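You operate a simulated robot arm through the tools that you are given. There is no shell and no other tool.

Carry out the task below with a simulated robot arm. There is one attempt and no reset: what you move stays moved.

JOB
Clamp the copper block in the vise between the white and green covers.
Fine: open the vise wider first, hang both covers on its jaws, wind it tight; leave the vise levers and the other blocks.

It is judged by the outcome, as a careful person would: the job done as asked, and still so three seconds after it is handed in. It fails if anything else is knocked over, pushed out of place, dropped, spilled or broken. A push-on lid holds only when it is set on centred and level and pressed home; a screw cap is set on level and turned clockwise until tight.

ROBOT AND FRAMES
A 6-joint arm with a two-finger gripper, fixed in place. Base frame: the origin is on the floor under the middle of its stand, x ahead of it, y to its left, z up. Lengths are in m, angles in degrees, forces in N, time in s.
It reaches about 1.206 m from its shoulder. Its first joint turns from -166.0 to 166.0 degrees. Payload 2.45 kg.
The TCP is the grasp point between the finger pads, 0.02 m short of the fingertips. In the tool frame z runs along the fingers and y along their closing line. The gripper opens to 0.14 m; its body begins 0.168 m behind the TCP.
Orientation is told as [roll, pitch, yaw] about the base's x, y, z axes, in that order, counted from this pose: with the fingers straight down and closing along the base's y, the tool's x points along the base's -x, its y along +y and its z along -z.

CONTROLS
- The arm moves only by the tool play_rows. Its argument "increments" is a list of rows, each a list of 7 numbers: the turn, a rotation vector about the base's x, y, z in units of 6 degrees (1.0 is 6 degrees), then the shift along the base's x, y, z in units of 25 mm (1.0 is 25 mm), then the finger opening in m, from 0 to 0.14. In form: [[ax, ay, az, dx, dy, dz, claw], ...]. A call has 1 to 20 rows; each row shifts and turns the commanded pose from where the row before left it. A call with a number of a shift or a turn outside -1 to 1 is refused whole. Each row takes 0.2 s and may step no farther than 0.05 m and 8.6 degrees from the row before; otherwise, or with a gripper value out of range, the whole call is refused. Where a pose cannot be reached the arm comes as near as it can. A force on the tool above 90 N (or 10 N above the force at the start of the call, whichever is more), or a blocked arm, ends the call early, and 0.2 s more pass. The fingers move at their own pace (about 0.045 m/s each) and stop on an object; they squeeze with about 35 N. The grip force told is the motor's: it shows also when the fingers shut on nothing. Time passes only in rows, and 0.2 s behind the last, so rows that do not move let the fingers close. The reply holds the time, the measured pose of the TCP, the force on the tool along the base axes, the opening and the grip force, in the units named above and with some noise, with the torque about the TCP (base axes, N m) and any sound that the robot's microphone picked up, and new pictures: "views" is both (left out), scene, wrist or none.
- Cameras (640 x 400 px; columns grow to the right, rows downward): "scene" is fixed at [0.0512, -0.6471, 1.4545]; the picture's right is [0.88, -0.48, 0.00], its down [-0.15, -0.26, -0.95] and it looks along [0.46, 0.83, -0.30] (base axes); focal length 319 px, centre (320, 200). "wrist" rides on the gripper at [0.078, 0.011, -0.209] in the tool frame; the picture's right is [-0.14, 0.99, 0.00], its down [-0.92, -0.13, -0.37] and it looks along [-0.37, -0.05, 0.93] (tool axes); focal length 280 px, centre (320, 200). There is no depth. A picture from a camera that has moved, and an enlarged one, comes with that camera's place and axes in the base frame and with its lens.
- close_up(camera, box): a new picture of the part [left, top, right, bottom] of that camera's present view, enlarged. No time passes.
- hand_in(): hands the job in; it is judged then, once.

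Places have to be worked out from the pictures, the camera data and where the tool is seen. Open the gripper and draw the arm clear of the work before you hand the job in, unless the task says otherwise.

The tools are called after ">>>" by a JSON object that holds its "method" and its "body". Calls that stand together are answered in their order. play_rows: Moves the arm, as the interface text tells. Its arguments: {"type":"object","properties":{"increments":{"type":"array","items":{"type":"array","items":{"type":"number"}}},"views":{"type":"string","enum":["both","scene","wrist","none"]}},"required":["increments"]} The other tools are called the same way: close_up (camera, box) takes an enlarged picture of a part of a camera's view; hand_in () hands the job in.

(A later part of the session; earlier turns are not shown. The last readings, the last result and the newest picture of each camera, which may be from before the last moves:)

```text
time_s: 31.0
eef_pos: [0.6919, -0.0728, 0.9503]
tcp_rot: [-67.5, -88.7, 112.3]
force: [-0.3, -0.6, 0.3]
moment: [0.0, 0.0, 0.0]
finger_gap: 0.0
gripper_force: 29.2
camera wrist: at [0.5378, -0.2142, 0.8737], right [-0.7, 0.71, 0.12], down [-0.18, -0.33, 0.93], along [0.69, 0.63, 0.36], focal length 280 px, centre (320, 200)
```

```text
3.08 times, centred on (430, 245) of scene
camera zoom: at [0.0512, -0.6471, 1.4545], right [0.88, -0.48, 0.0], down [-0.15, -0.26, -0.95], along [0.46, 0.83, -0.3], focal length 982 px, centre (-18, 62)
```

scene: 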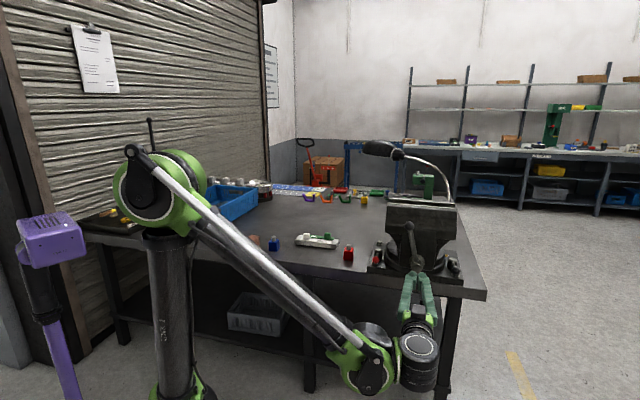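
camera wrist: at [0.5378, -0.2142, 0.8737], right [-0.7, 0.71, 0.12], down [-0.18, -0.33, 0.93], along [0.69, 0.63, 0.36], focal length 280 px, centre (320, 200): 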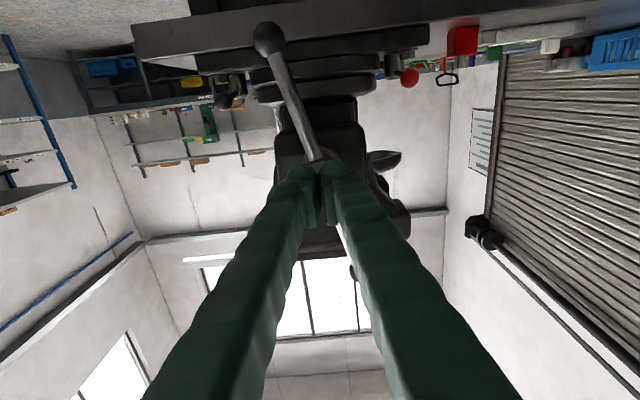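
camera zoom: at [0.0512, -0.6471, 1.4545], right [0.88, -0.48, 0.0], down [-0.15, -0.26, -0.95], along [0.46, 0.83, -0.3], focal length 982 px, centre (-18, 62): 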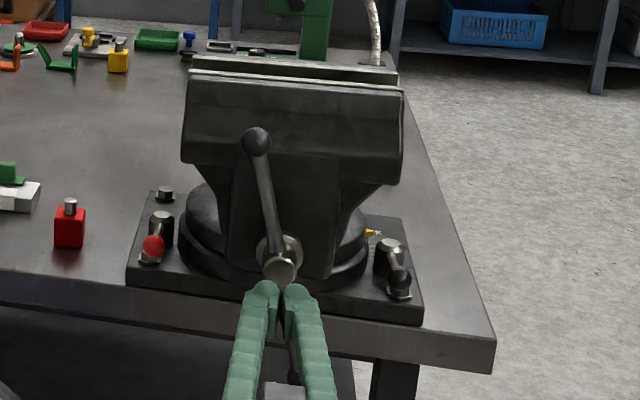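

The bar stands at about 100° (seen from the front). I raise to a spot right of its upper arm, then advance the closed fingertips just past the bar's plane.

>>> {"method": "play_rows", "body": {"increments": [[0, 0, 0, 0.207, -0.207, 0.79, 0], [0, 0, 0, 0.207, -0.207, 0.79, 0], [0, 0, 0, 0.207, -0.207, 0.79, 0], [0, 0, 0, 0.207, -0.207, 0.79, 0], [0, 0, 0, 0.728, 0.728, 0, 0], [0, 0, 0, 0.728, 0.728, 0, 0], [0, 0, 0, 0.728, 0.728, 0, 0]]}}

>>> {"method": "close_up", "body": {"camera": "scene", "box": [370, 180, 490, 310]}}

```text
time_s: 32.6
eef_pos: [0.7671, -0.0369, 1.0292]
tcp_rot: [-69.2, -88.6, 114.0]
force: [-0.7, -0.5, -0.3]
moment: [0.01, 0.01, 0.04]
finger_gap: 0.0
gripper_force: 29.5
camera wrist: at [0.6133, -0.1796, 0.9523], right [-0.7, 0.71, 0.11], down [-0.18, -0.33, 0.93], along [0.69, 0.63, 0.36], focal length 280 px, centre (320, 200)
```

scene: 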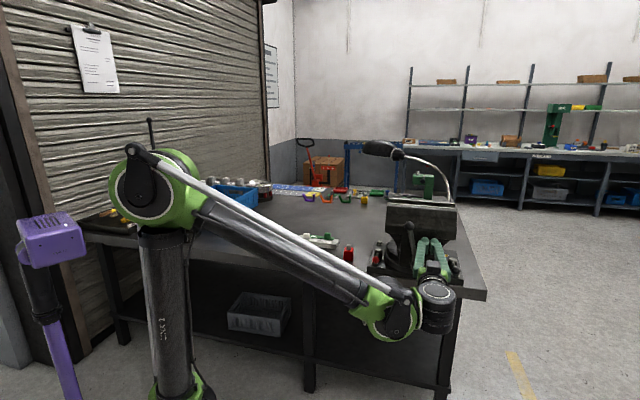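
wrist: 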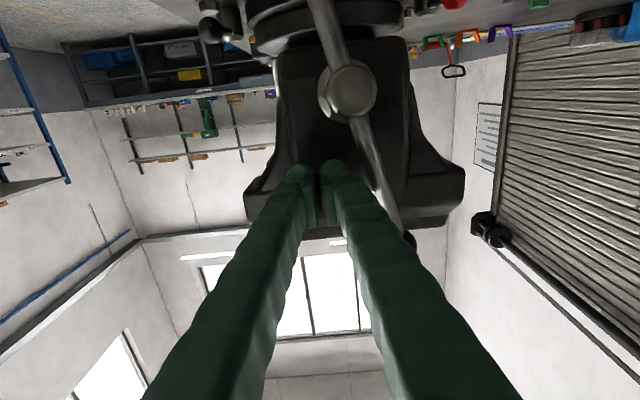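

```text
3.08 times, centred on (430, 245) of scene
camera zoom: at [0.0512, -0.6471, 1.4545], right [0.88, -0.48, 0.0], down [-0.15, -0.26, -0.95], along [0.46, 0.83, -0.3], focal length 982 px, centre (-18, 62)
```

zoom: 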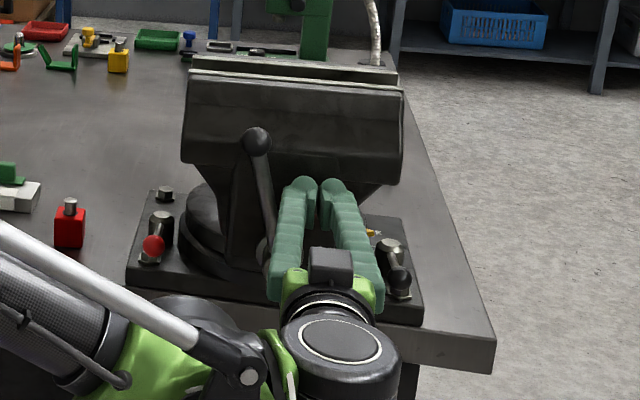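

The fingers are beside the upper arm with no contact. I now orbit counter-clockwise about the hub for 210° and watch the jaw.

>>> {"method": "play_rows", "body": {"increments": [[0, 0, 0, -0.593, 0.593, 0.217, 0], [0, 0, 0, -0.613, 0.613, -0.007, 0], [0, 0, 0, -0.59, 0.59, -0.232, 0], [0, 0, 0, -0.528, 0.528, -0.44, 0], [0, 0, 0, -0.429, 0.429, -0.618, 0], [0, 0, 0, -0.302, 0.302, -0.754, 0], [0, 0, 0, -0.153, 0.153, -0.839, 0], [0, 0, 0, 0.005, -0.005, -0.867, 0], [0, 0, 0, 0.164, -0.164, -0.835, 0], [0, 0, 0, 0.311, -0.311, -0.747, 0], [0, 0, 0, 0.437, -0.437, -0.607, 0], [0, 0, 0, 0.533, -0.533, -0.427, 0], [0, 0, 0, 0.593, -0.593, -0.217, 0], [0, 0, 0, 0.613, -0.613, 0.007, 0]]}}

>>> {"method": "close_up", "body": {"camera": "scene", "box": [380, 192, 412, 212]}}

>>> {"method": "close_up", "body": {"camera": "scene", "box": [440, 198, 472, 218]}}

```text
time_s: 35.6
eef_pos: [0.7517, -0.0258, 0.8711]
tcp_rot: [-68.7, -88.6, 113.4]
force: [-0.6, 1.7, -0.3]
moment: [0.01, 0.01, 0.0]
finger_gap: 0.0
gripper_force: 29.9
camera wrist: at [0.5982, -0.1664, 0.7937], right [-0.7, 0.71, 0.11], down [-0.18, -0.33, 0.93], along [0.69, 0.63, 0.36], focal length 280 px, centre (320, 200)
```

scene: 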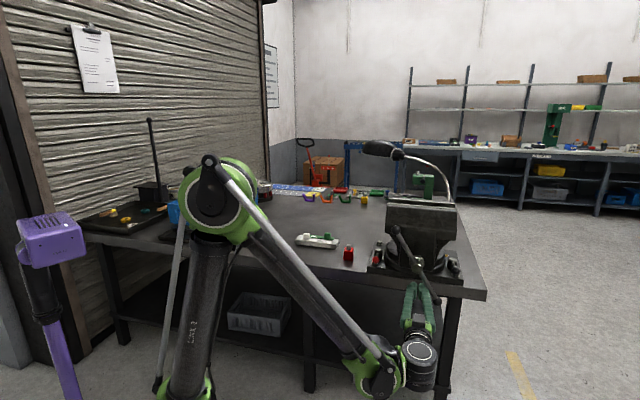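
wrist: 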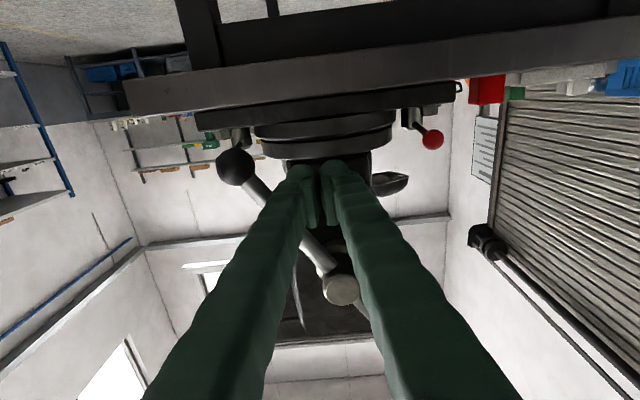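

```text
16.00 times, centred on (396, 202) of scene
camera zoom: at [0.0512, -0.6471, 1.4545], right [0.88, -0.48, 0.0], down [-0.15, -0.26, -0.95], along [0.46, 0.83, -0.3], focal length 5107 px, centre (-896, 168)
```

zoom: 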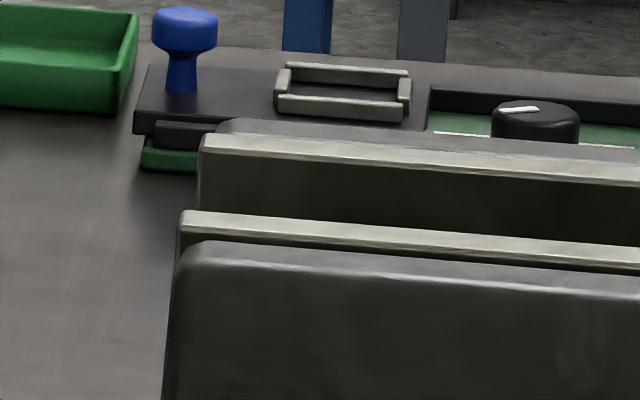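

```text
16.00 times, centred on (456, 208) of scene
camera zoom: at [0.0512, -0.6471, 1.4545], right [0.88, -0.48, 0.0], down [-0.15, -0.26, -0.95], along [0.46, 0.83, -0.3], focal length 5107 px, centre (-1856, 72)
```

zoom: 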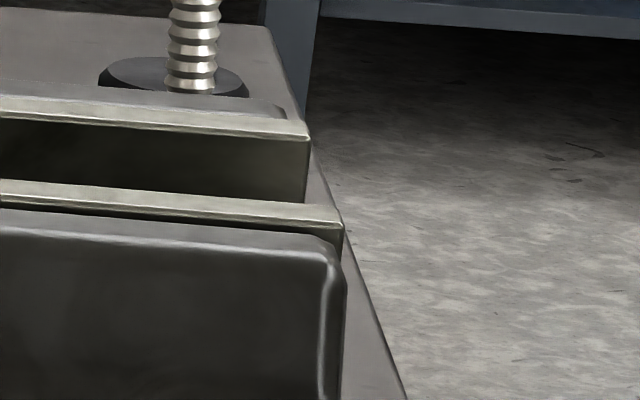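

The front jaw has moved out about 6–7 mm in all (pitch ≈6 mm per turn), so the gap is now about 46 mm while the shelves still overlap the block's 27 mm. That is wide enough. I withdraw from the handle, rise and turn the fingers straight down again.

>>> {"method": "play_rows", "body": {"increments": [[0, 0, 0, -0.75, -0.75, 0, 0], [0, 0, 0, -0.75, -0.75, 0, 0], [0, 0, 0, -0.75, -0.75, 0, 0], [0, 0, 0, -0.75, -0.75, 0, 0], [0, 0, 0, -0.75, -0.75, 0, 0], [-0.884, 0.884, 0, 0, 0, 1, 0.06], [-0.884, 0.884, 0, 0, 0, 1, 0.06], [-0.884, 0.884, 0, 0, 0, 1, 0.06], [-0.884, 0.884, 0, 0, 0, 1, 0.06], [-0.884, 0.884, 0, 0, 0, 1, 0.06], [-0.884, 0.884, 0, 0, 0, 1, 0.06], [-0.884, 0.884, 0, 0, 0, 1, 0.06], [-0.884, 0.884, 0, 0, 0, 1, 0.06], [-0.884, 0.884, 0, 0, 0, 1, 0.06], [-0.884, 0.884, 0, 0, 0, 1, 0.06], [-0.884, 0.884, 0, 0, 0, 1, 0.06], [-0.884, 0.884, 0, 0, 0, 1, 0.06], [0, 0, 0, 0, 0, 1, 0.06]]}}

```text
time_s: 39.4
eef_pos: [0.6605, -0.1181, 1.1957]
tcp_rot: [-0.2, 0.6, 46.3]
force: [-0.5, 0.8, 0.4]
moment: [-0.01, 0.0, -0.01]
finger_gap: 0.0599
gripper_force: 0.0
camera wrist: at [0.6, -0.1654, 1.4045], right [-0.62, 0.78, 0.0], down [0.73, 0.58, 0.36], along [0.28, 0.22, -0.93], focal length 280 px, centre (320, 200)
```

scene: 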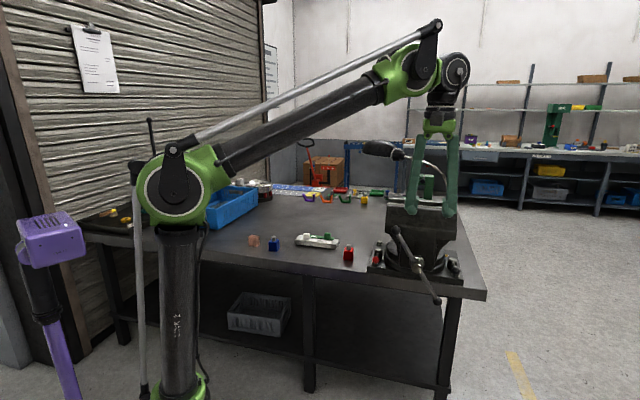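
wrist: 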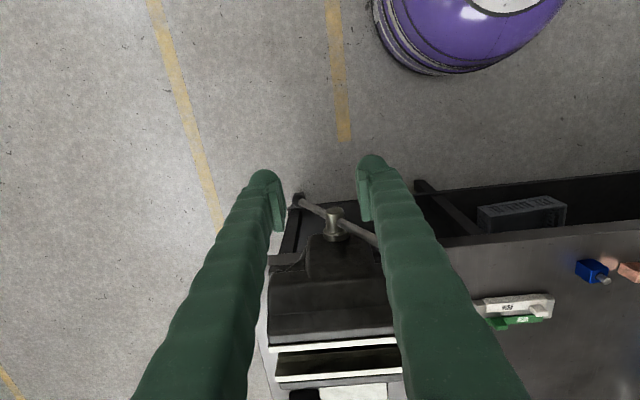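

Fingers are down again. I travel left over open space to look at the covers from close by.

>>> {"method": "play_rows", "body": {"increments": [[0, -0.1, -0.2, -0.4, 1, 0, 0.06], [0, 0, 0, -0.4, 1, 0, 0.06], [0, 0, 0, -0.4, 1, 0, 0.06], [0, 0, 0, -0.4, 1, 0, 0.06], [0, 0, 0, -0.4, 1, 0, 0.06], [0, 0, 0, -0.4, 1, 0, 0.06], [0, 0, 0, -0.4, 1, 0, 0.06], [0, 0, 0, -0.4, 1, 0, 0.06], [0, 0, 0, 0, 1, 0, 0.06], [0, 0, 0, 0, 1, 0, 0.06], [0, 0, 0, 0, 1, 0, 0.06], [0, 0, 0, 0, 1, 0, 0.06], [0, 0, 0, 0, 1, -0.5, 0.06], [0, 0, 0, 0, 1, -0.5, 0.06], [0, 0, 0, 0, 1, -0.5, 0.06], [0, 0, 0, 0, 1, -0.5, 0.06], [0, 0, 0, 0, 1, -0.5, 0.06], [0, 0, 0, 0, 1, -0.5, 0.06], [0, 0, 0, 0, 1, -0.5, 0.06], [0, 0, 0, 0, 1, -0.5, 0.06]], "views": "none"}}

>>> {"method": "play_rows", "body": {"increments": [[0, 0, 0, 0, 1, -0.5, 0.06], [0, 0, 0, 0, 1, -0.5, 0.06], [0, 0, 0, 0, 1, -0.5, 0.06], [0, 0, 0, 0, 1, -0.5, 0.06], [0, 0, 0, 0, 1, -0.5, 0.06], [0, 0, 0, 0, 1, -0.5, 0.06]]}}

>>> {"method": "close_up", "body": {"camera": "wrist", "box": [230, 120, 420, 260]}}

```text
time_s: 43.6
eef_pos: [0.5794, 0.3805, 1.0976]
tcp_rot: [-0.7, 0.0, 45.0]
force: [0.1, -0.2, 0.2]
moment: [0.02, -0.01, -0.03]
finger_gap: 0.0604
gripper_force: 0.0
```

```text
time_s: 45.0
eef_pos: [0.5803, 0.5305, 1.0195]
tcp_rot: [-0.6, 0.0, 45.1]
force: [0.4, 0.2, -0.6]
moment: [0.05, -0.03, -0.01]
finger_gap: 0.06
gripper_force: 0.0
camera wrist: at [0.517, 0.4851, 1.2282], right [-0.6, 0.8, -0.01], down [0.74, 0.56, 0.37], along [0.3, 0.22, -0.93], focal length 280 px, centre (320, 200)
```

scene: 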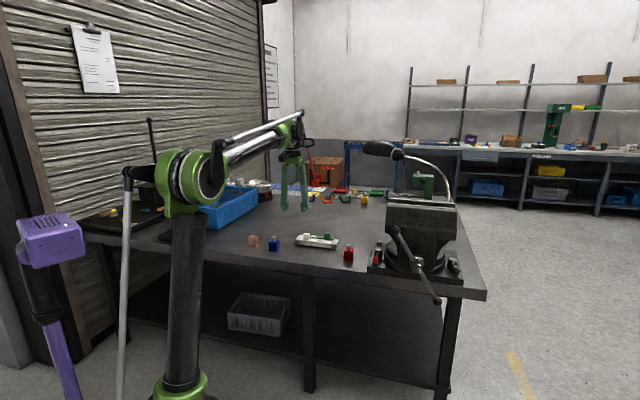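
wrist: 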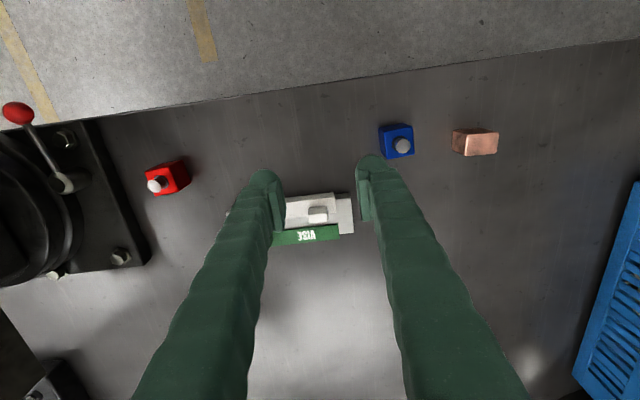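

```text
2.86 times, centred on (325, 190) of wrist
camera zoom: at [0.517, 0.4851, 1.2282], right [-0.6, 0.8, -0.01], down [0.74, 0.56, 0.37], along [0.3, 0.22, -0.93], focal length 801 px, centre (306, 229)
```

zoom: 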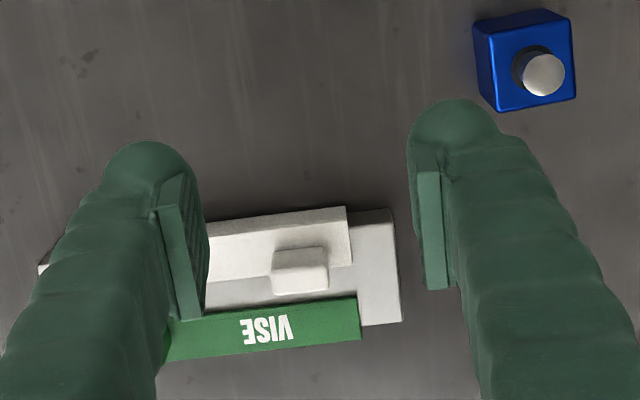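

From here the white knob measures about 30 mm (along the jaws) × 15 mm × 20 mm, centred near (0.665,0.590), top z≈0.845. I move over it and come lower for a finer look.

>>> {"method": "play_rows", "body": {"increments": [[0.07, 0.07, 0, 0.85, 0.6, -0.7, 0.06], [0, 0, 0, 0.85, 0.6, -0.7, 0.06], [0, 0, 0, 0.85, 0.6, -0.7, 0.06], [0, 0, 0, 0.85, 0.6, -0.7, 0.06], [0, 0, 0, 0, 0, 0, 0.06]]}}

>>> {"method": "close_up", "body": {"camera": "wrist", "box": [220, 110, 420, 235]}}

>>> {"method": "close_up", "body": {"camera": "scene", "box": [285, 220, 365, 270]}}

```text
time_s: 46.2
eef_pos: [0.6655, 0.5919, 0.949]
tcp_rot: [0.0, 0.0, 45.1]
force: [-0.4, 0.0, 0.1]
moment: [0.0, 0.03, -0.03]
finger_gap: 0.0599
gripper_force: 0.1
camera wrist: at [0.6042, 0.5444, 1.1585], right [-0.6, 0.8, 0.0], down [0.74, 0.56, 0.37], along [0.29, 0.22, -0.93], focal length 280 px, centre (320, 200)
```

scene: 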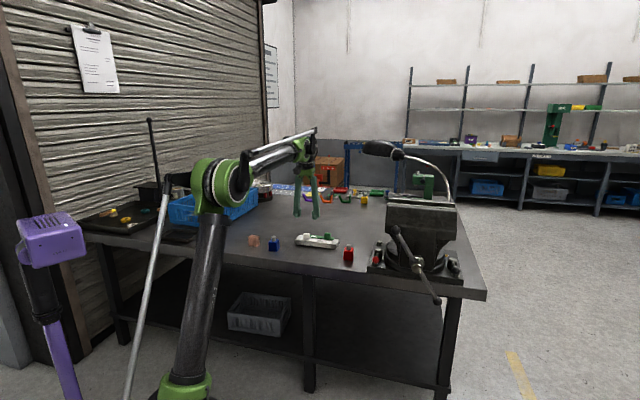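
wrist: 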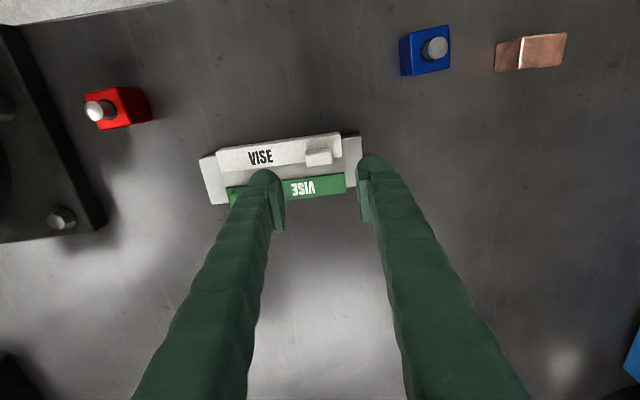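

```text
3.20 times, centred on (320, 172) of wrist
camera zoom: at [0.6042, 0.5444, 1.1585], right [-0.6, 0.8, 0.0], down [0.74, 0.56, 0.37], along [0.29, 0.22, -0.93], focal length 897 px, centre (320, 288)
```

zoom: 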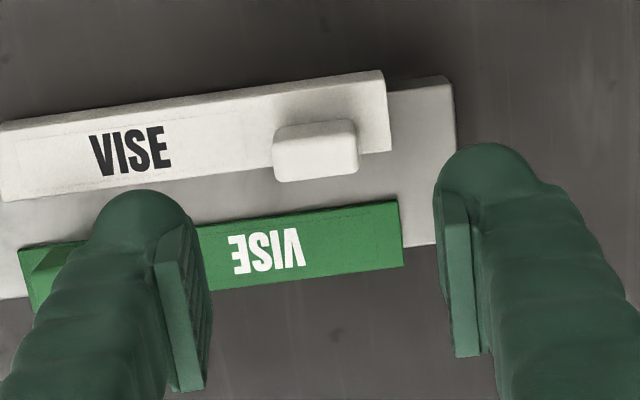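

```text
8.00 times, centred on (325, 245) of scene
camera zoom: at [0.0512, -0.6471, 1.4545], right [0.88, -0.48, 0.0], down [-0.15, -0.26, -0.95], along [0.46, 0.83, -0.3], focal length 2553 px, centre (280, -160)
```

zoom: 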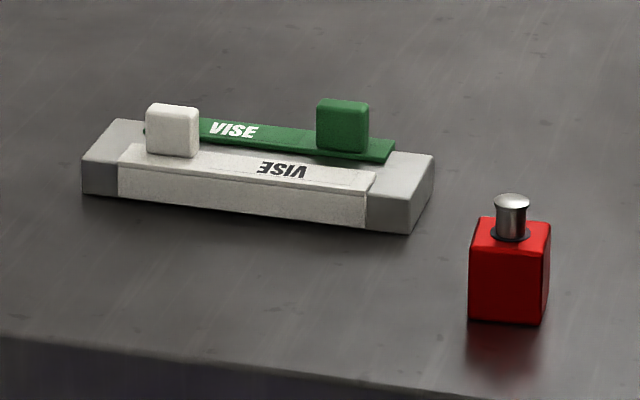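

>>> {"method": "close_up", "body": {"camera": "wrist", "box": [290, 130, 354, 170]}}

>>> {"method": "close_up", "body": {"camera": "wrist", "box": [195, 130, 275, 210]}}

```text
10.00 times, centred on (322, 150) of wrist
camera zoom: at [0.6042, 0.5444, 1.1585], right [-0.6, 0.8, 0.0], down [0.74, 0.56, 0.37], along [0.29, 0.22, -0.93], focal length 2804 px, centre (300, 700)
```

zoom: 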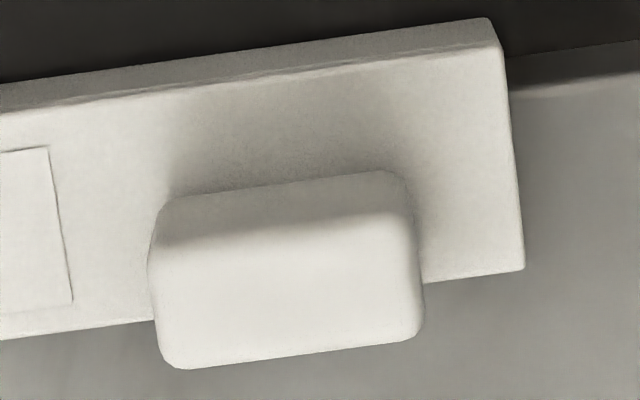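

```text
5.00 times, centred on (235, 170) of wrist
camera zoom: at [0.6042, 0.5444, 1.1585], right [-0.6, 0.8, 0.0], down [0.74, 0.56, 0.37], along [0.29, 0.22, -0.93], focal length 1402 px, centre (745, 350)
```

zoom: 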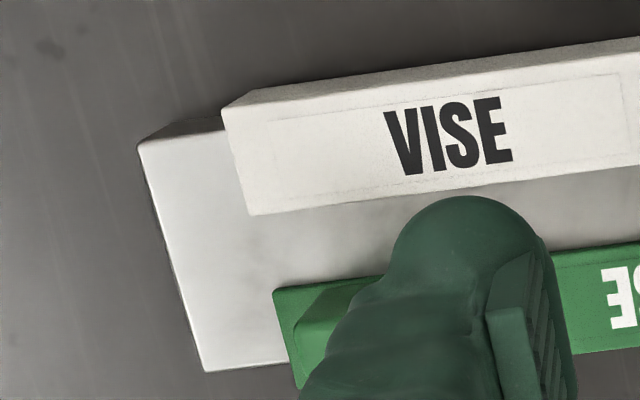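

The white knob is 30×14×26 mm, centred at about a=0.883 (6 mm nearer than the TCP), lip top z≈0.825. I correct that and descend to grip height, stopping with the tips a few mm above the lip.

>>> {"method": "play_rows", "body": {"increments": [[0, 0, 0, -0.15, -0.21, -1, 0.06], [0, 0, 0, 0, 0, -1, 0.06], [0, 0, 0, 0, 0, -1, 0.06], [0, 0, 0, 0, 0, -0.6, 0.06], [0, 0, 0, 0, 0, 0, 0.06]]}}

>>> {"method": "close_up", "body": {"camera": "wrist", "box": [240, 150, 400, 250]}}

>>> {"method": "close_up", "body": {"camera": "scene", "box": [275, 210, 355, 260]}}

```text
time_s: 47.4
eef_pos: [0.6605, 0.5855, 0.8608]
tcp_rot: [0.0, 0.0, 45.1]
force: [0.0, -0.5, 0.1]
moment: [0.03, -0.02, -0.01]
finger_gap: 0.0599
gripper_force: 0.1
camera wrist: at [0.5993, 0.5381, 1.0692], right [-0.6, 0.8, 0.0], down [0.74, 0.56, 0.37], along [0.29, 0.22, -0.93], focal length 280 px, centre (320, 200)
```

scene: 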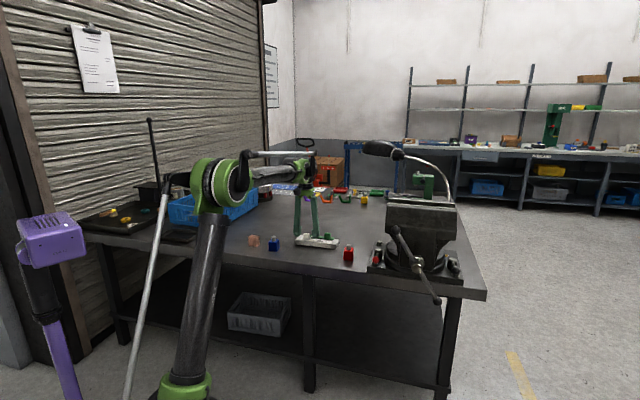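
wrist: 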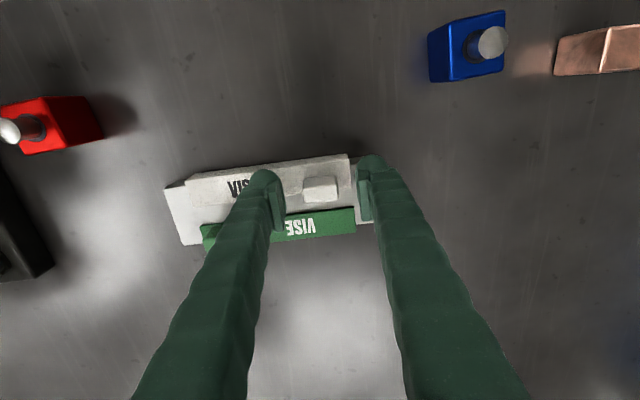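

```text
4.00 times, centred on (320, 200) of wrist
camera zoom: at [0.5993, 0.5381, 1.0692], right [-0.6, 0.8, 0.0], down [0.74, 0.56, 0.37], along [0.29, 0.22, -0.93], focal length 1122 px, centre (320, 200)
```

zoom: 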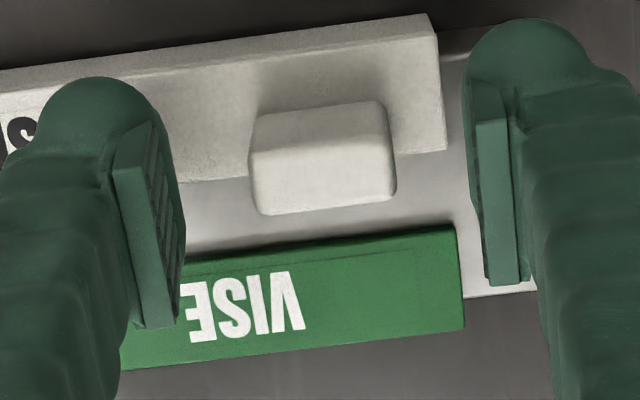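

```text
8.00 times, centred on (315, 235) of scene
camera zoom: at [0.0512, -0.6471, 1.4545], right [0.88, -0.48, 0.0], down [-0.15, -0.26, -0.95], along [0.46, 0.83, -0.3], focal length 2553 px, centre (360, -80)
```

zoom: 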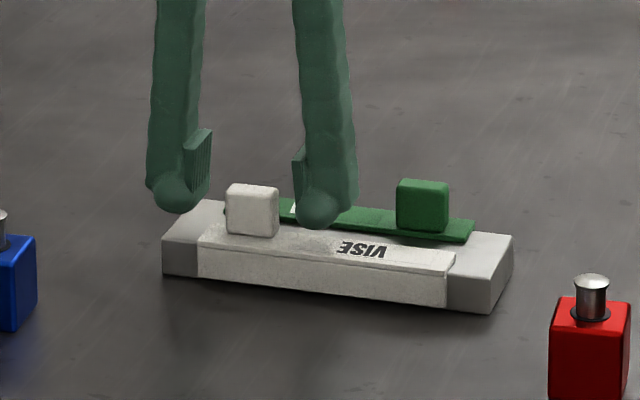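

The TCP is centred on the white knob. I go down 11 mm more and close on it.

>>> {"method": "play_rows", "body": {"increments": [[0, 0, 0, 0.02, 0.02, -0.44, 0.06], [0, 0, 0, 0, 0, 0, 0.06], [0, 0, 0, 0, 0, 0, 0.01], [0, 0, 0, 0, 0, 0, 0.01], [0, 0, 0, 0, 0, 0, 0.01], [0, 0, 0, 0, 0, 0, 0.01], [0, 0, 0, 0, 0, 0, 0.01]]}}

>>> {"method": "close_up", "body": {"camera": "wrist", "box": [240, 150, 400, 250]}}

```text
time_s: 49.0
eef_pos: [0.6638, 0.5857, 0.8492]
tcp_rot: [0.0, 0.0, 45.1]
force: [-0.1, -0.2, -0.2]
moment: [0.0, 0.0, -0.02]
finger_gap: 0.0287
gripper_force: 34.8
camera wrist: at [0.6004, 0.5385, 1.0586], right [-0.6, 0.8, 0.0], down [0.74, 0.56, 0.37], along [0.29, 0.22, -0.93], focal length 280 px, centre (320, 200)
```

scene: 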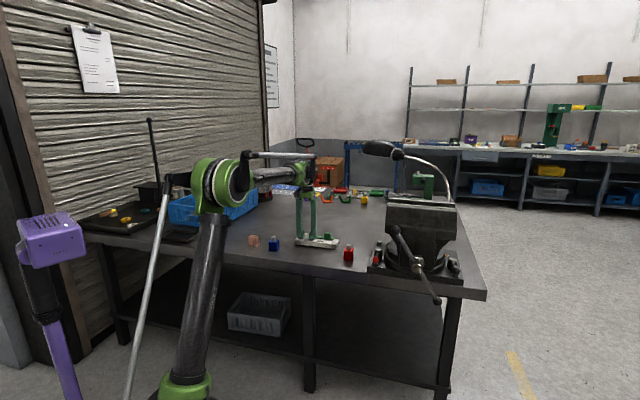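
wrist: 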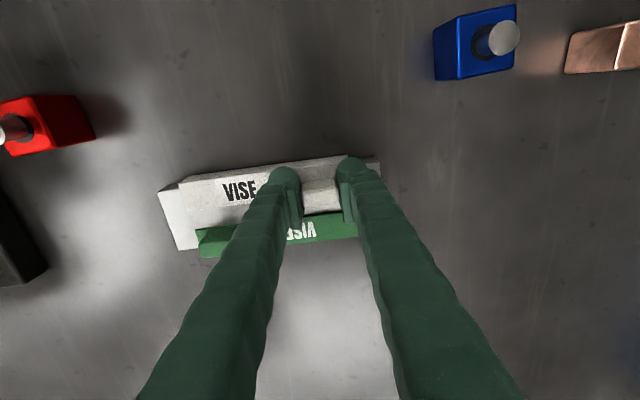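

```text
4.00 times, centred on (320, 200) of wrist
camera zoom: at [0.6004, 0.5385, 1.0586], right [-0.6, 0.8, 0.0], down [0.74, 0.56, 0.37], along [0.29, 0.22, -0.93], focal length 1122 px, centre (320, 200)
```

zoom: 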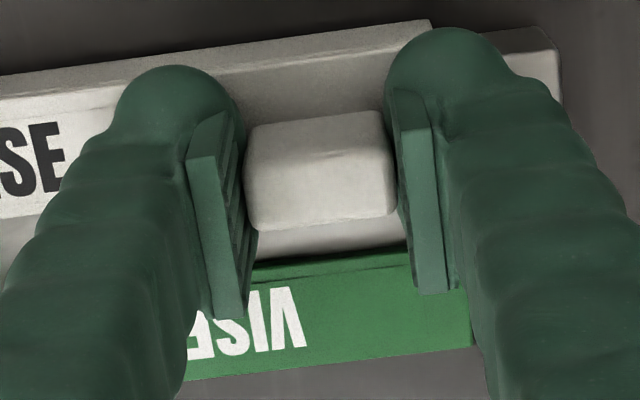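

The white knob is held (28.7 mm, 35 N). I lift straight up 10 cm and check that the green cover and stand stayed put.

>>> {"method": "play_rows", "body": {"increments": [[0, 0, 0, 0, 0, 0.4, 0.01], [0, 0, 0, 0, 0, 0.8, 0.01], [0, 0, 0, 0, 0, 1, 0.01], [0, 0, 0, 0, 0, 1, 0.01], [0, 0, 0, 0, 0, 1, 0.01]]}}

>>> {"method": "close_up", "body": {"camera": "wrist", "box": [200, 130, 440, 280]}}

>>> {"method": "close_up", "body": {"camera": "scene", "box": [275, 190, 371, 250]}}

```text
time_s: 50.2
eef_pos: [0.6625, 0.5872, 0.9543]
tcp_rot: [-0.1, 0.0, 45.2]
force: [-0.5, 0.4, -0.9]
moment: [0.01, 0.03, 0.03]
finger_gap: 0.0286
gripper_force: 35.5
camera wrist: at [0.5998, 0.5396, 1.1633], right [-0.6, 0.8, 0.0], down [0.74, 0.56, 0.37], along [0.29, 0.22, -0.93], focal length 280 px, centre (320, 200)
```

scene: 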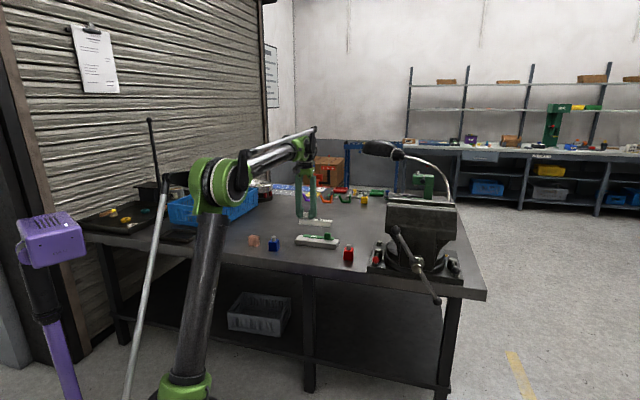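
wrist: 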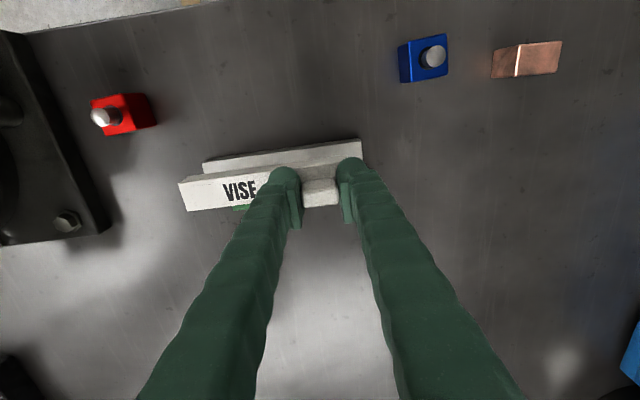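

```text
2.67 times, centred on (320, 205) of wrist
camera zoom: at [0.5998, 0.5396, 1.1633], right [-0.6, 0.8, 0.0], down [0.74, 0.56, 0.37], along [0.29, 0.22, -0.93], focal length 748 px, centre (320, 187)
```

zoom: 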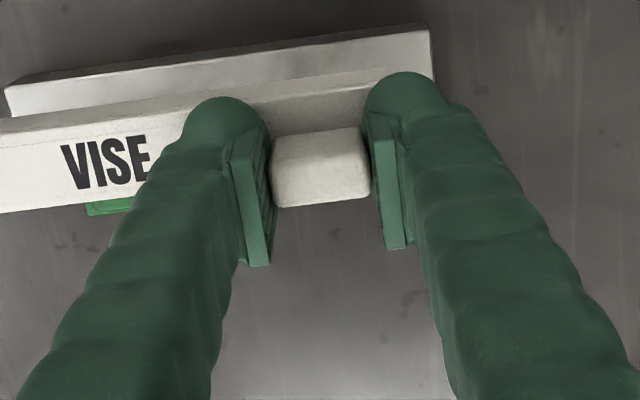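

```text
6.67 times, centred on (323, 220) of scene
camera zoom: at [0.0512, -0.6471, 1.4545], right [0.88, -0.48, 0.0], down [-0.15, -0.26, -0.95], along [0.46, 0.83, -0.3], focal length 2128 px, centre (300, 67)
```

zoom: 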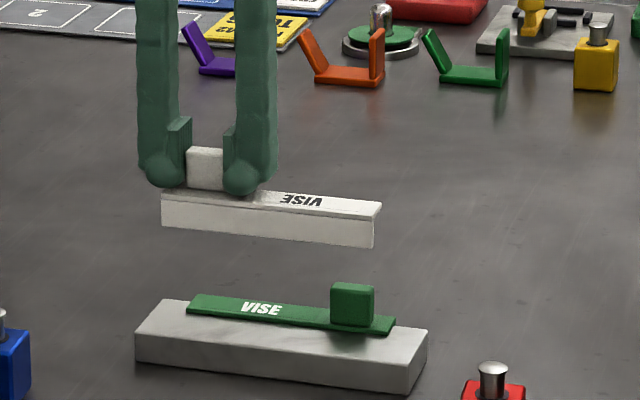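

Lifted level; the green cover and stand did not move. I zoom in on the cover's end to read the skirt thickness.

>>> {"method": "close_up", "body": {"camera": "scene", "box": [316, 214, 340, 229]}}

>>> {"method": "close_up", "body": {"camera": "scene", "box": [294, 214, 334, 234]}}

>>> {"method": "close_up", "body": {"camera": "wrist", "box": [170, 140, 250, 220]}}

```text
16.00 times, centred on (328, 222) of scene
camera zoom: at [0.0512, -0.6471, 1.4545], right [0.88, -0.48, 0.0], down [-0.15, -0.26, -0.95], along [0.46, 0.83, -0.3], focal length 5107 px, centre (192, -144)
```

zoom: 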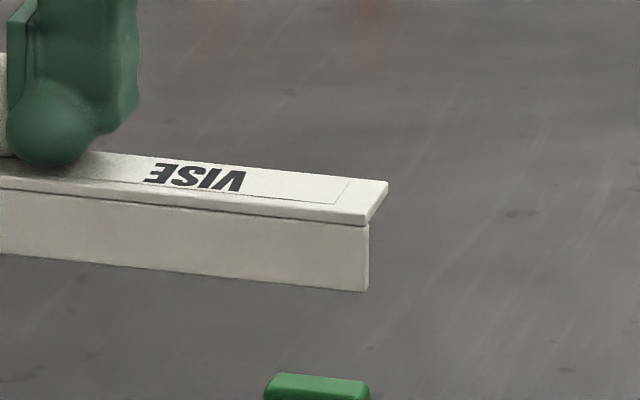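

```text
16.00 times, centred on (314, 224) of scene
camera zoom: at [0.0512, -0.6471, 1.4545], right [0.88, -0.48, 0.0], down [-0.15, -0.26, -0.95], along [0.46, 0.83, -0.3], focal length 5107 px, centre (416, -184)
```

zoom: 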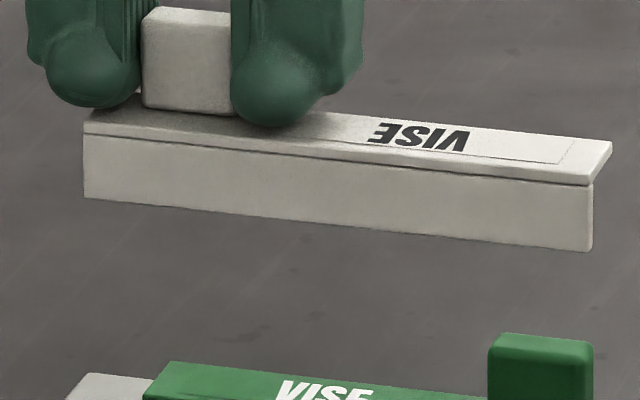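

```text
5.00 times, centred on (210, 180) of wrist
camera zoom: at [0.5998, 0.5396, 1.1633], right [-0.6, 0.8, 0.0], down [0.74, 0.56, 0.37], along [0.29, 0.22, -0.93], focal length 1402 px, centre (870, 300)
```

zoom: 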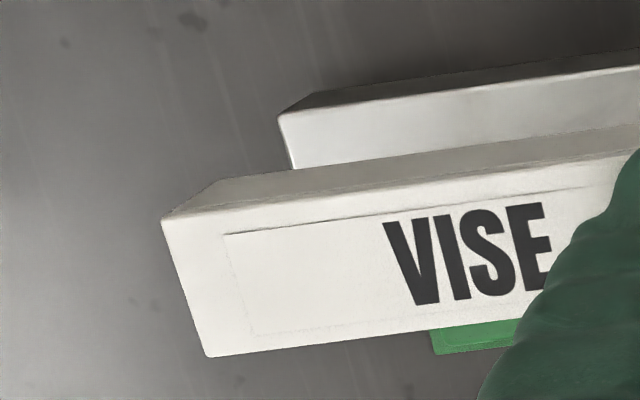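

The skirt is about 4 mm thick and 20 mm deep below a 3 mm lip. I raise to z≈1.19 and carry the white cover towards the vise.

>>> {"method": "play_rows", "body": {"increments": [[0, 0, 0, 0, 0, 0.94, 0.01], [0, 0, 0, 0, 0, 0.94, 0.01], [0, 0, 0, 0, 0, 0.94, 0.01], [0, 0, 0, 0, 0, 0.94, 0.01], [0, 0, 0, 0, 0, 0.94, 0.01], [0, 0, 0, 0, 0, 0.94, 0.01], [0, 0, 0, 0, 0, 0.94, 0.01], [0, 0, 0, 0, 0, 0.94, 0.01], [0, 0, 0, 0, 0, 0.94, 0.01], [0, 0, 0, 0, 0, 0.94, 0.01], [0, 0, 0, 0.386, -0.99, 0, 0.01], [0, 0, 0, 0.386, -0.99, 0, 0.01], [0, 0, 0, 0.386, -0.99, 0, 0.01], [0, 0, 0, 0.386, -0.99, 0, 0.01], [0, 0, 0, 0.386, -0.99, 0, 0.01], [0, 0, 0, 0.386, -0.99, 0, 0.01], [0, 0, 0, 0.386, -0.99, 0, 0.01], [0, 0, 0, 0.386, -0.99, 0, 0.01], [0, 0, 0, 0.386, -0.99, 0, 0.01]], "views": "none"}}

>>> {"method": "play_rows", "body": {"increments": [[0, 0, 0, 0.386, -0.99, 0, 0.01], [0, 0, 0, 0.386, -0.99, 0, 0.01], [0, 0, 0, 0.386, -0.99, 0, 0.01], [0, 0, 0, 0.386, -0.99, 0, 0.01], [0, 0, 0, 0.386, -0.99, 0, 0.01], [0, 0, 0, 0, 0, 0, 0.01]]}}

>>> {"method": "close_up", "body": {"camera": "wrist", "box": [120, 100, 440, 300]}}

```text
time_s: 54.2
eef_pos: [0.749, 0.362, 1.1888]
tcp_rot: [0.0, -0.1, 45.3]
force: [-0.9, 0.1, -0.7]
moment: [-0.05, 0.01, -0.01]
finger_gap: 0.0281
gripper_force: 34.8
```

```text
time_s: 55.6
eef_pos: [0.7972, 0.2386, 1.1897]
tcp_rot: [0.0, 0.1, 45.2]
force: [-0.3, 0.7, -0.9]
moment: [0.03, 0.01, 0.01]
finger_gap: 0.0284
gripper_force: 34.9
camera wrist: at [0.7351, 0.192, 1.399], right [-0.6, 0.8, 0.0], down [0.74, 0.56, 0.37], along [0.29, 0.22, -0.93], focal length 280 px, centre (320, 200)
```

scene: 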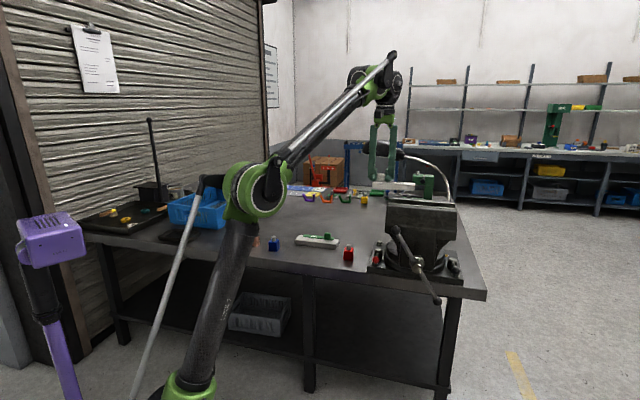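
wrist: 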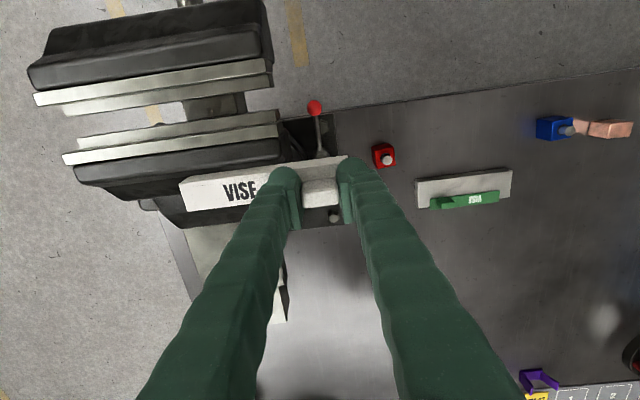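

```text
2.00 times, centred on (280, 200) of wrist
camera zoom: at [0.7351, 0.192, 1.399], right [-0.6, 0.8, 0.0], down [0.74, 0.56, 0.37], along [0.29, 0.22, -0.93], focal length 561 px, centre (400, 200)
```

zoom: 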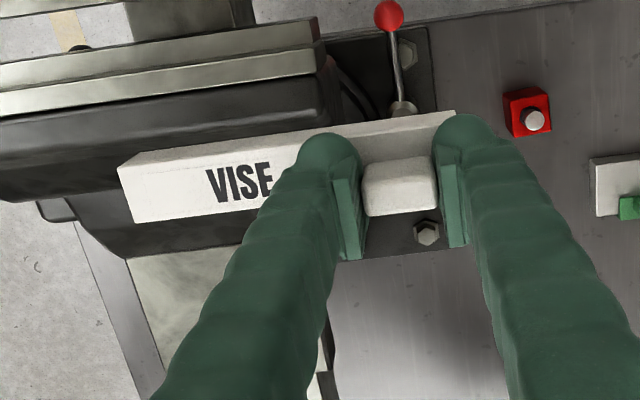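

The cover is near the vise. I enlarge the rear and front jaws from this view to measure their faces with the same camera.

>>> {"method": "close_up", "body": {"camera": "wrist", "box": [216, 100, 296, 150]}}

>>> {"method": "close_up", "body": {"camera": "wrist", "box": [206, 50, 286, 100]}}

>>> {"method": "close_up", "body": {"camera": "wrist", "box": [50, 120, 130, 170]}}

```text
8.00 times, centred on (256, 125) of wrist
camera zoom: at [0.7351, 0.192, 1.399], right [-0.6, 0.8, 0.0], down [0.74, 0.56, 0.37], along [0.29, 0.22, -0.93], focal length 2243 px, centre (832, 800)
```

zoom: 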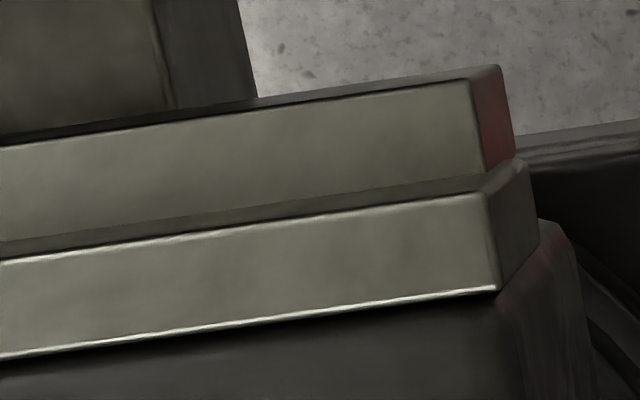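

```text
8.00 times, centred on (246, 75) of wrist
camera zoom: at [0.7351, 0.192, 1.399], right [-0.6, 0.8, 0.0], down [0.74, 0.56, 0.37], along [0.29, 0.22, -0.93], focal length 2243 px, centre (912, 1200)
```

zoom: 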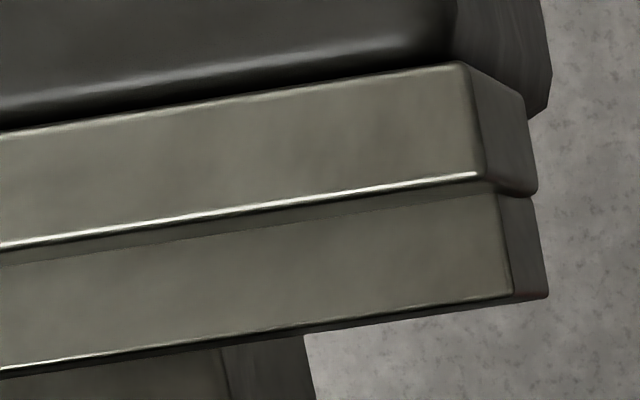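

```text
8.00 times, centred on (90, 145) of wrist
camera zoom: at [0.7351, 0.192, 1.399], right [-0.6, 0.8, 0.0], down [0.74, 0.56, 0.37], along [0.29, 0.22, -0.93], focal length 2243 px, centre (2160, 640)
```

zoom: 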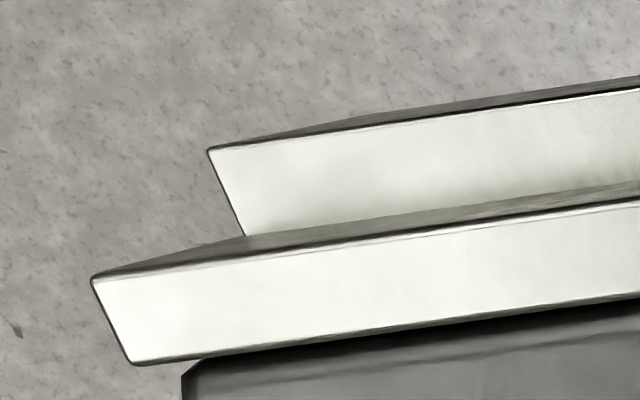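

Measured with this camera: rear jaw face at a=0.680, front at a=0.633 (gap now 47 mm), jaw centre b=0.540. I move the white cover over its place on the rear jaw, still 25 mm above.

>>> {"method": "play_rows", "body": {"increments": [[0, 0, 0, 0.412, -0.97, 0, 0.01], [0, 0, 0, 0.412, -0.97, 0, 0.01], [0, 0, 0, 0.412, -0.97, 0, 0.01], [0, 0, 0, 0.412, -0.97, 0, 0.01], [0, 0, 0, 0, 0, 0, 0.01]]}}

>>> {"method": "close_up", "body": {"camera": "wrist", "box": [160, 80, 400, 230]}}

>>> {"method": "close_up", "body": {"camera": "scene", "box": [380, 165, 476, 225]}}

```text
time_s: 56.8
eef_pos: [0.8396, 0.1434, 1.1897]
tcp_rot: [0.0, 0.0, 45.1]
force: [0.4, -0.7, 0.2]
moment: [0.02, -0.01, 0.0]
finger_gap: 0.0284
gripper_force: 34.6
camera wrist: at [0.7778, 0.0953, 1.3988], right [-0.6, 0.8, 0.0], down [0.74, 0.56, 0.37], along [0.29, 0.22, -0.93], focal length 280 px, centre (320, 200)
```

scene: 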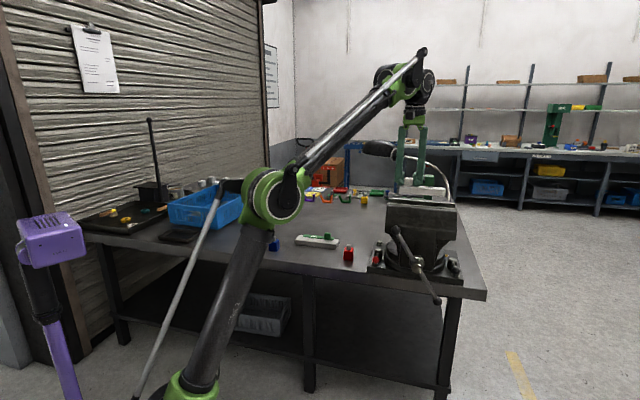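
wrist: 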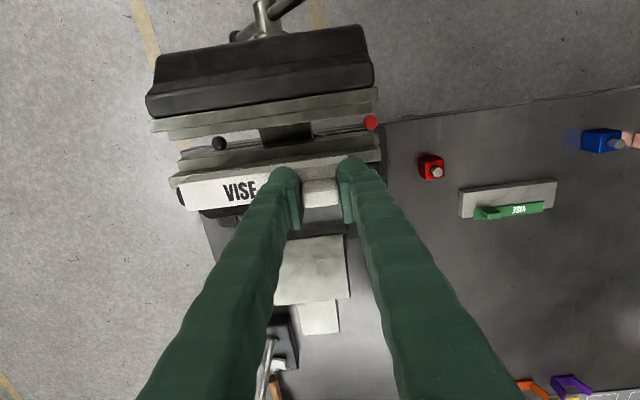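

```text
2.67 times, centred on (280, 155) of wrist
camera zoom: at [0.7778, 0.0953, 1.3988], right [-0.6, 0.8, 0.0], down [0.74, 0.56, 0.37], along [0.29, 0.22, -0.93], focal length 748 px, centre (427, 320)
```

zoom: 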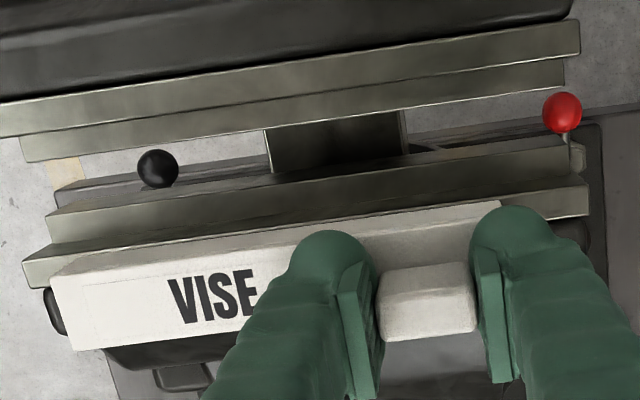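

```text
6.67 times, centred on (428, 195) of scene
camera zoom: at [0.0512, -0.6471, 1.4545], right [0.88, -0.48, 0.0], down [-0.15, -0.26, -0.95], along [0.46, 0.83, -0.3], focal length 2128 px, centre (-400, 233)
```

zoom: 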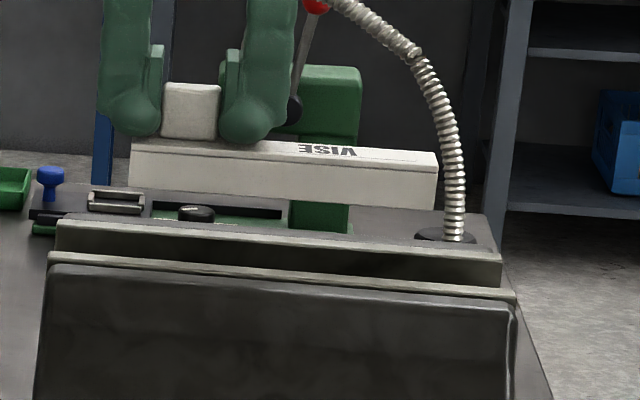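

The cover sits at a≈0.677 with the rear jaw face at 0.681; I shift 2 mm towards me and lower in small steps, watching the force as the skirt enters the gap.

>>> {"method": "play_rows", "body": {"increments": [[0, 0, 0, -0.057, -0.057, -0.4, 0.01], [0, 0, 0, 0, 0, -0.4, 0.01], [0, 0, 0, 0, 0, -0.2, 0.01], [0, 0, 0, 0, 0, -0.12, 0.01], [0, 0, 0, 0, 0, 0, 0.01]]}}

>>> {"method": "close_up", "body": {"camera": "wrist", "box": [160, 100, 400, 250]}}

>>> {"method": "close_up", "body": {"camera": "scene", "box": [380, 165, 476, 225]}}

```text
time_s: 58.0
eef_pos: [0.8376, 0.1405, 1.1606]
tcp_rot: [0.0, 0.0, 45.2]
force: [-1.1, 1.5, -0.6]
moment: [0.04, 0.0, 0.0]
finger_gap: 0.0284
gripper_force: 35.1
camera wrist: at [0.7759, 0.0935, 1.37], right [-0.6, 0.8, 0.0], down [0.74, 0.56, 0.37], along [0.29, 0.22, -0.93], focal length 280 px, centre (320, 200)
```

scene: 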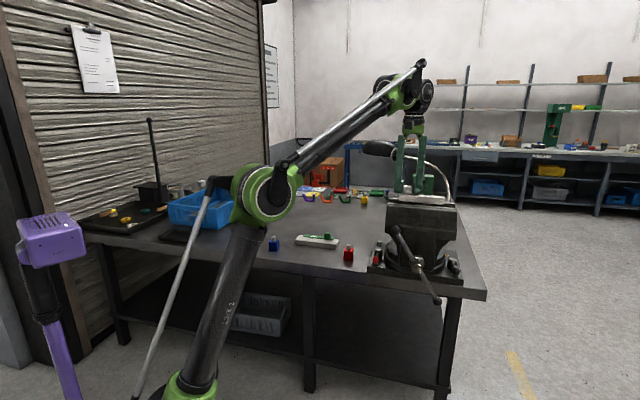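
wrist: 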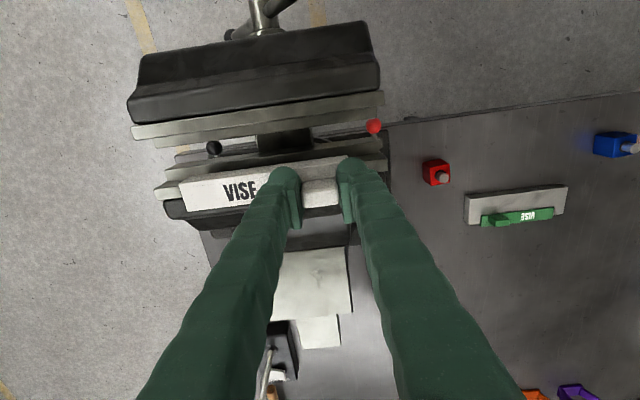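

```text
2.67 times, centred on (280, 175) of wrist
camera zoom: at [0.7759, 0.0935, 1.37], right [-0.6, 0.8, 0.0], down [0.74, 0.56, 0.37], along [0.29, 0.22, -0.93], focal length 748 px, centre (427, 267)
```

zoom: 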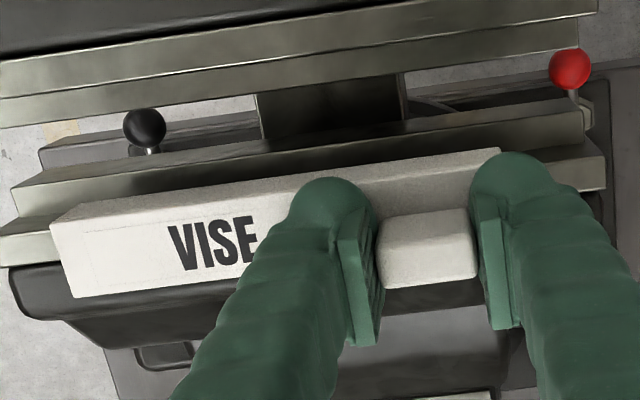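

```text
6.67 times, centred on (428, 195) of scene
camera zoom: at [0.0512, -0.6471, 1.4545], right [0.88, -0.48, 0.0], down [-0.15, -0.26, -0.95], along [0.46, 0.83, -0.3], focal length 2128 px, centre (-400, 233)
```

zoom: 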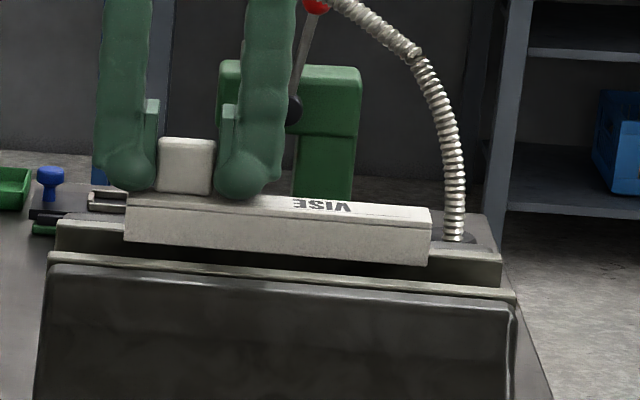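

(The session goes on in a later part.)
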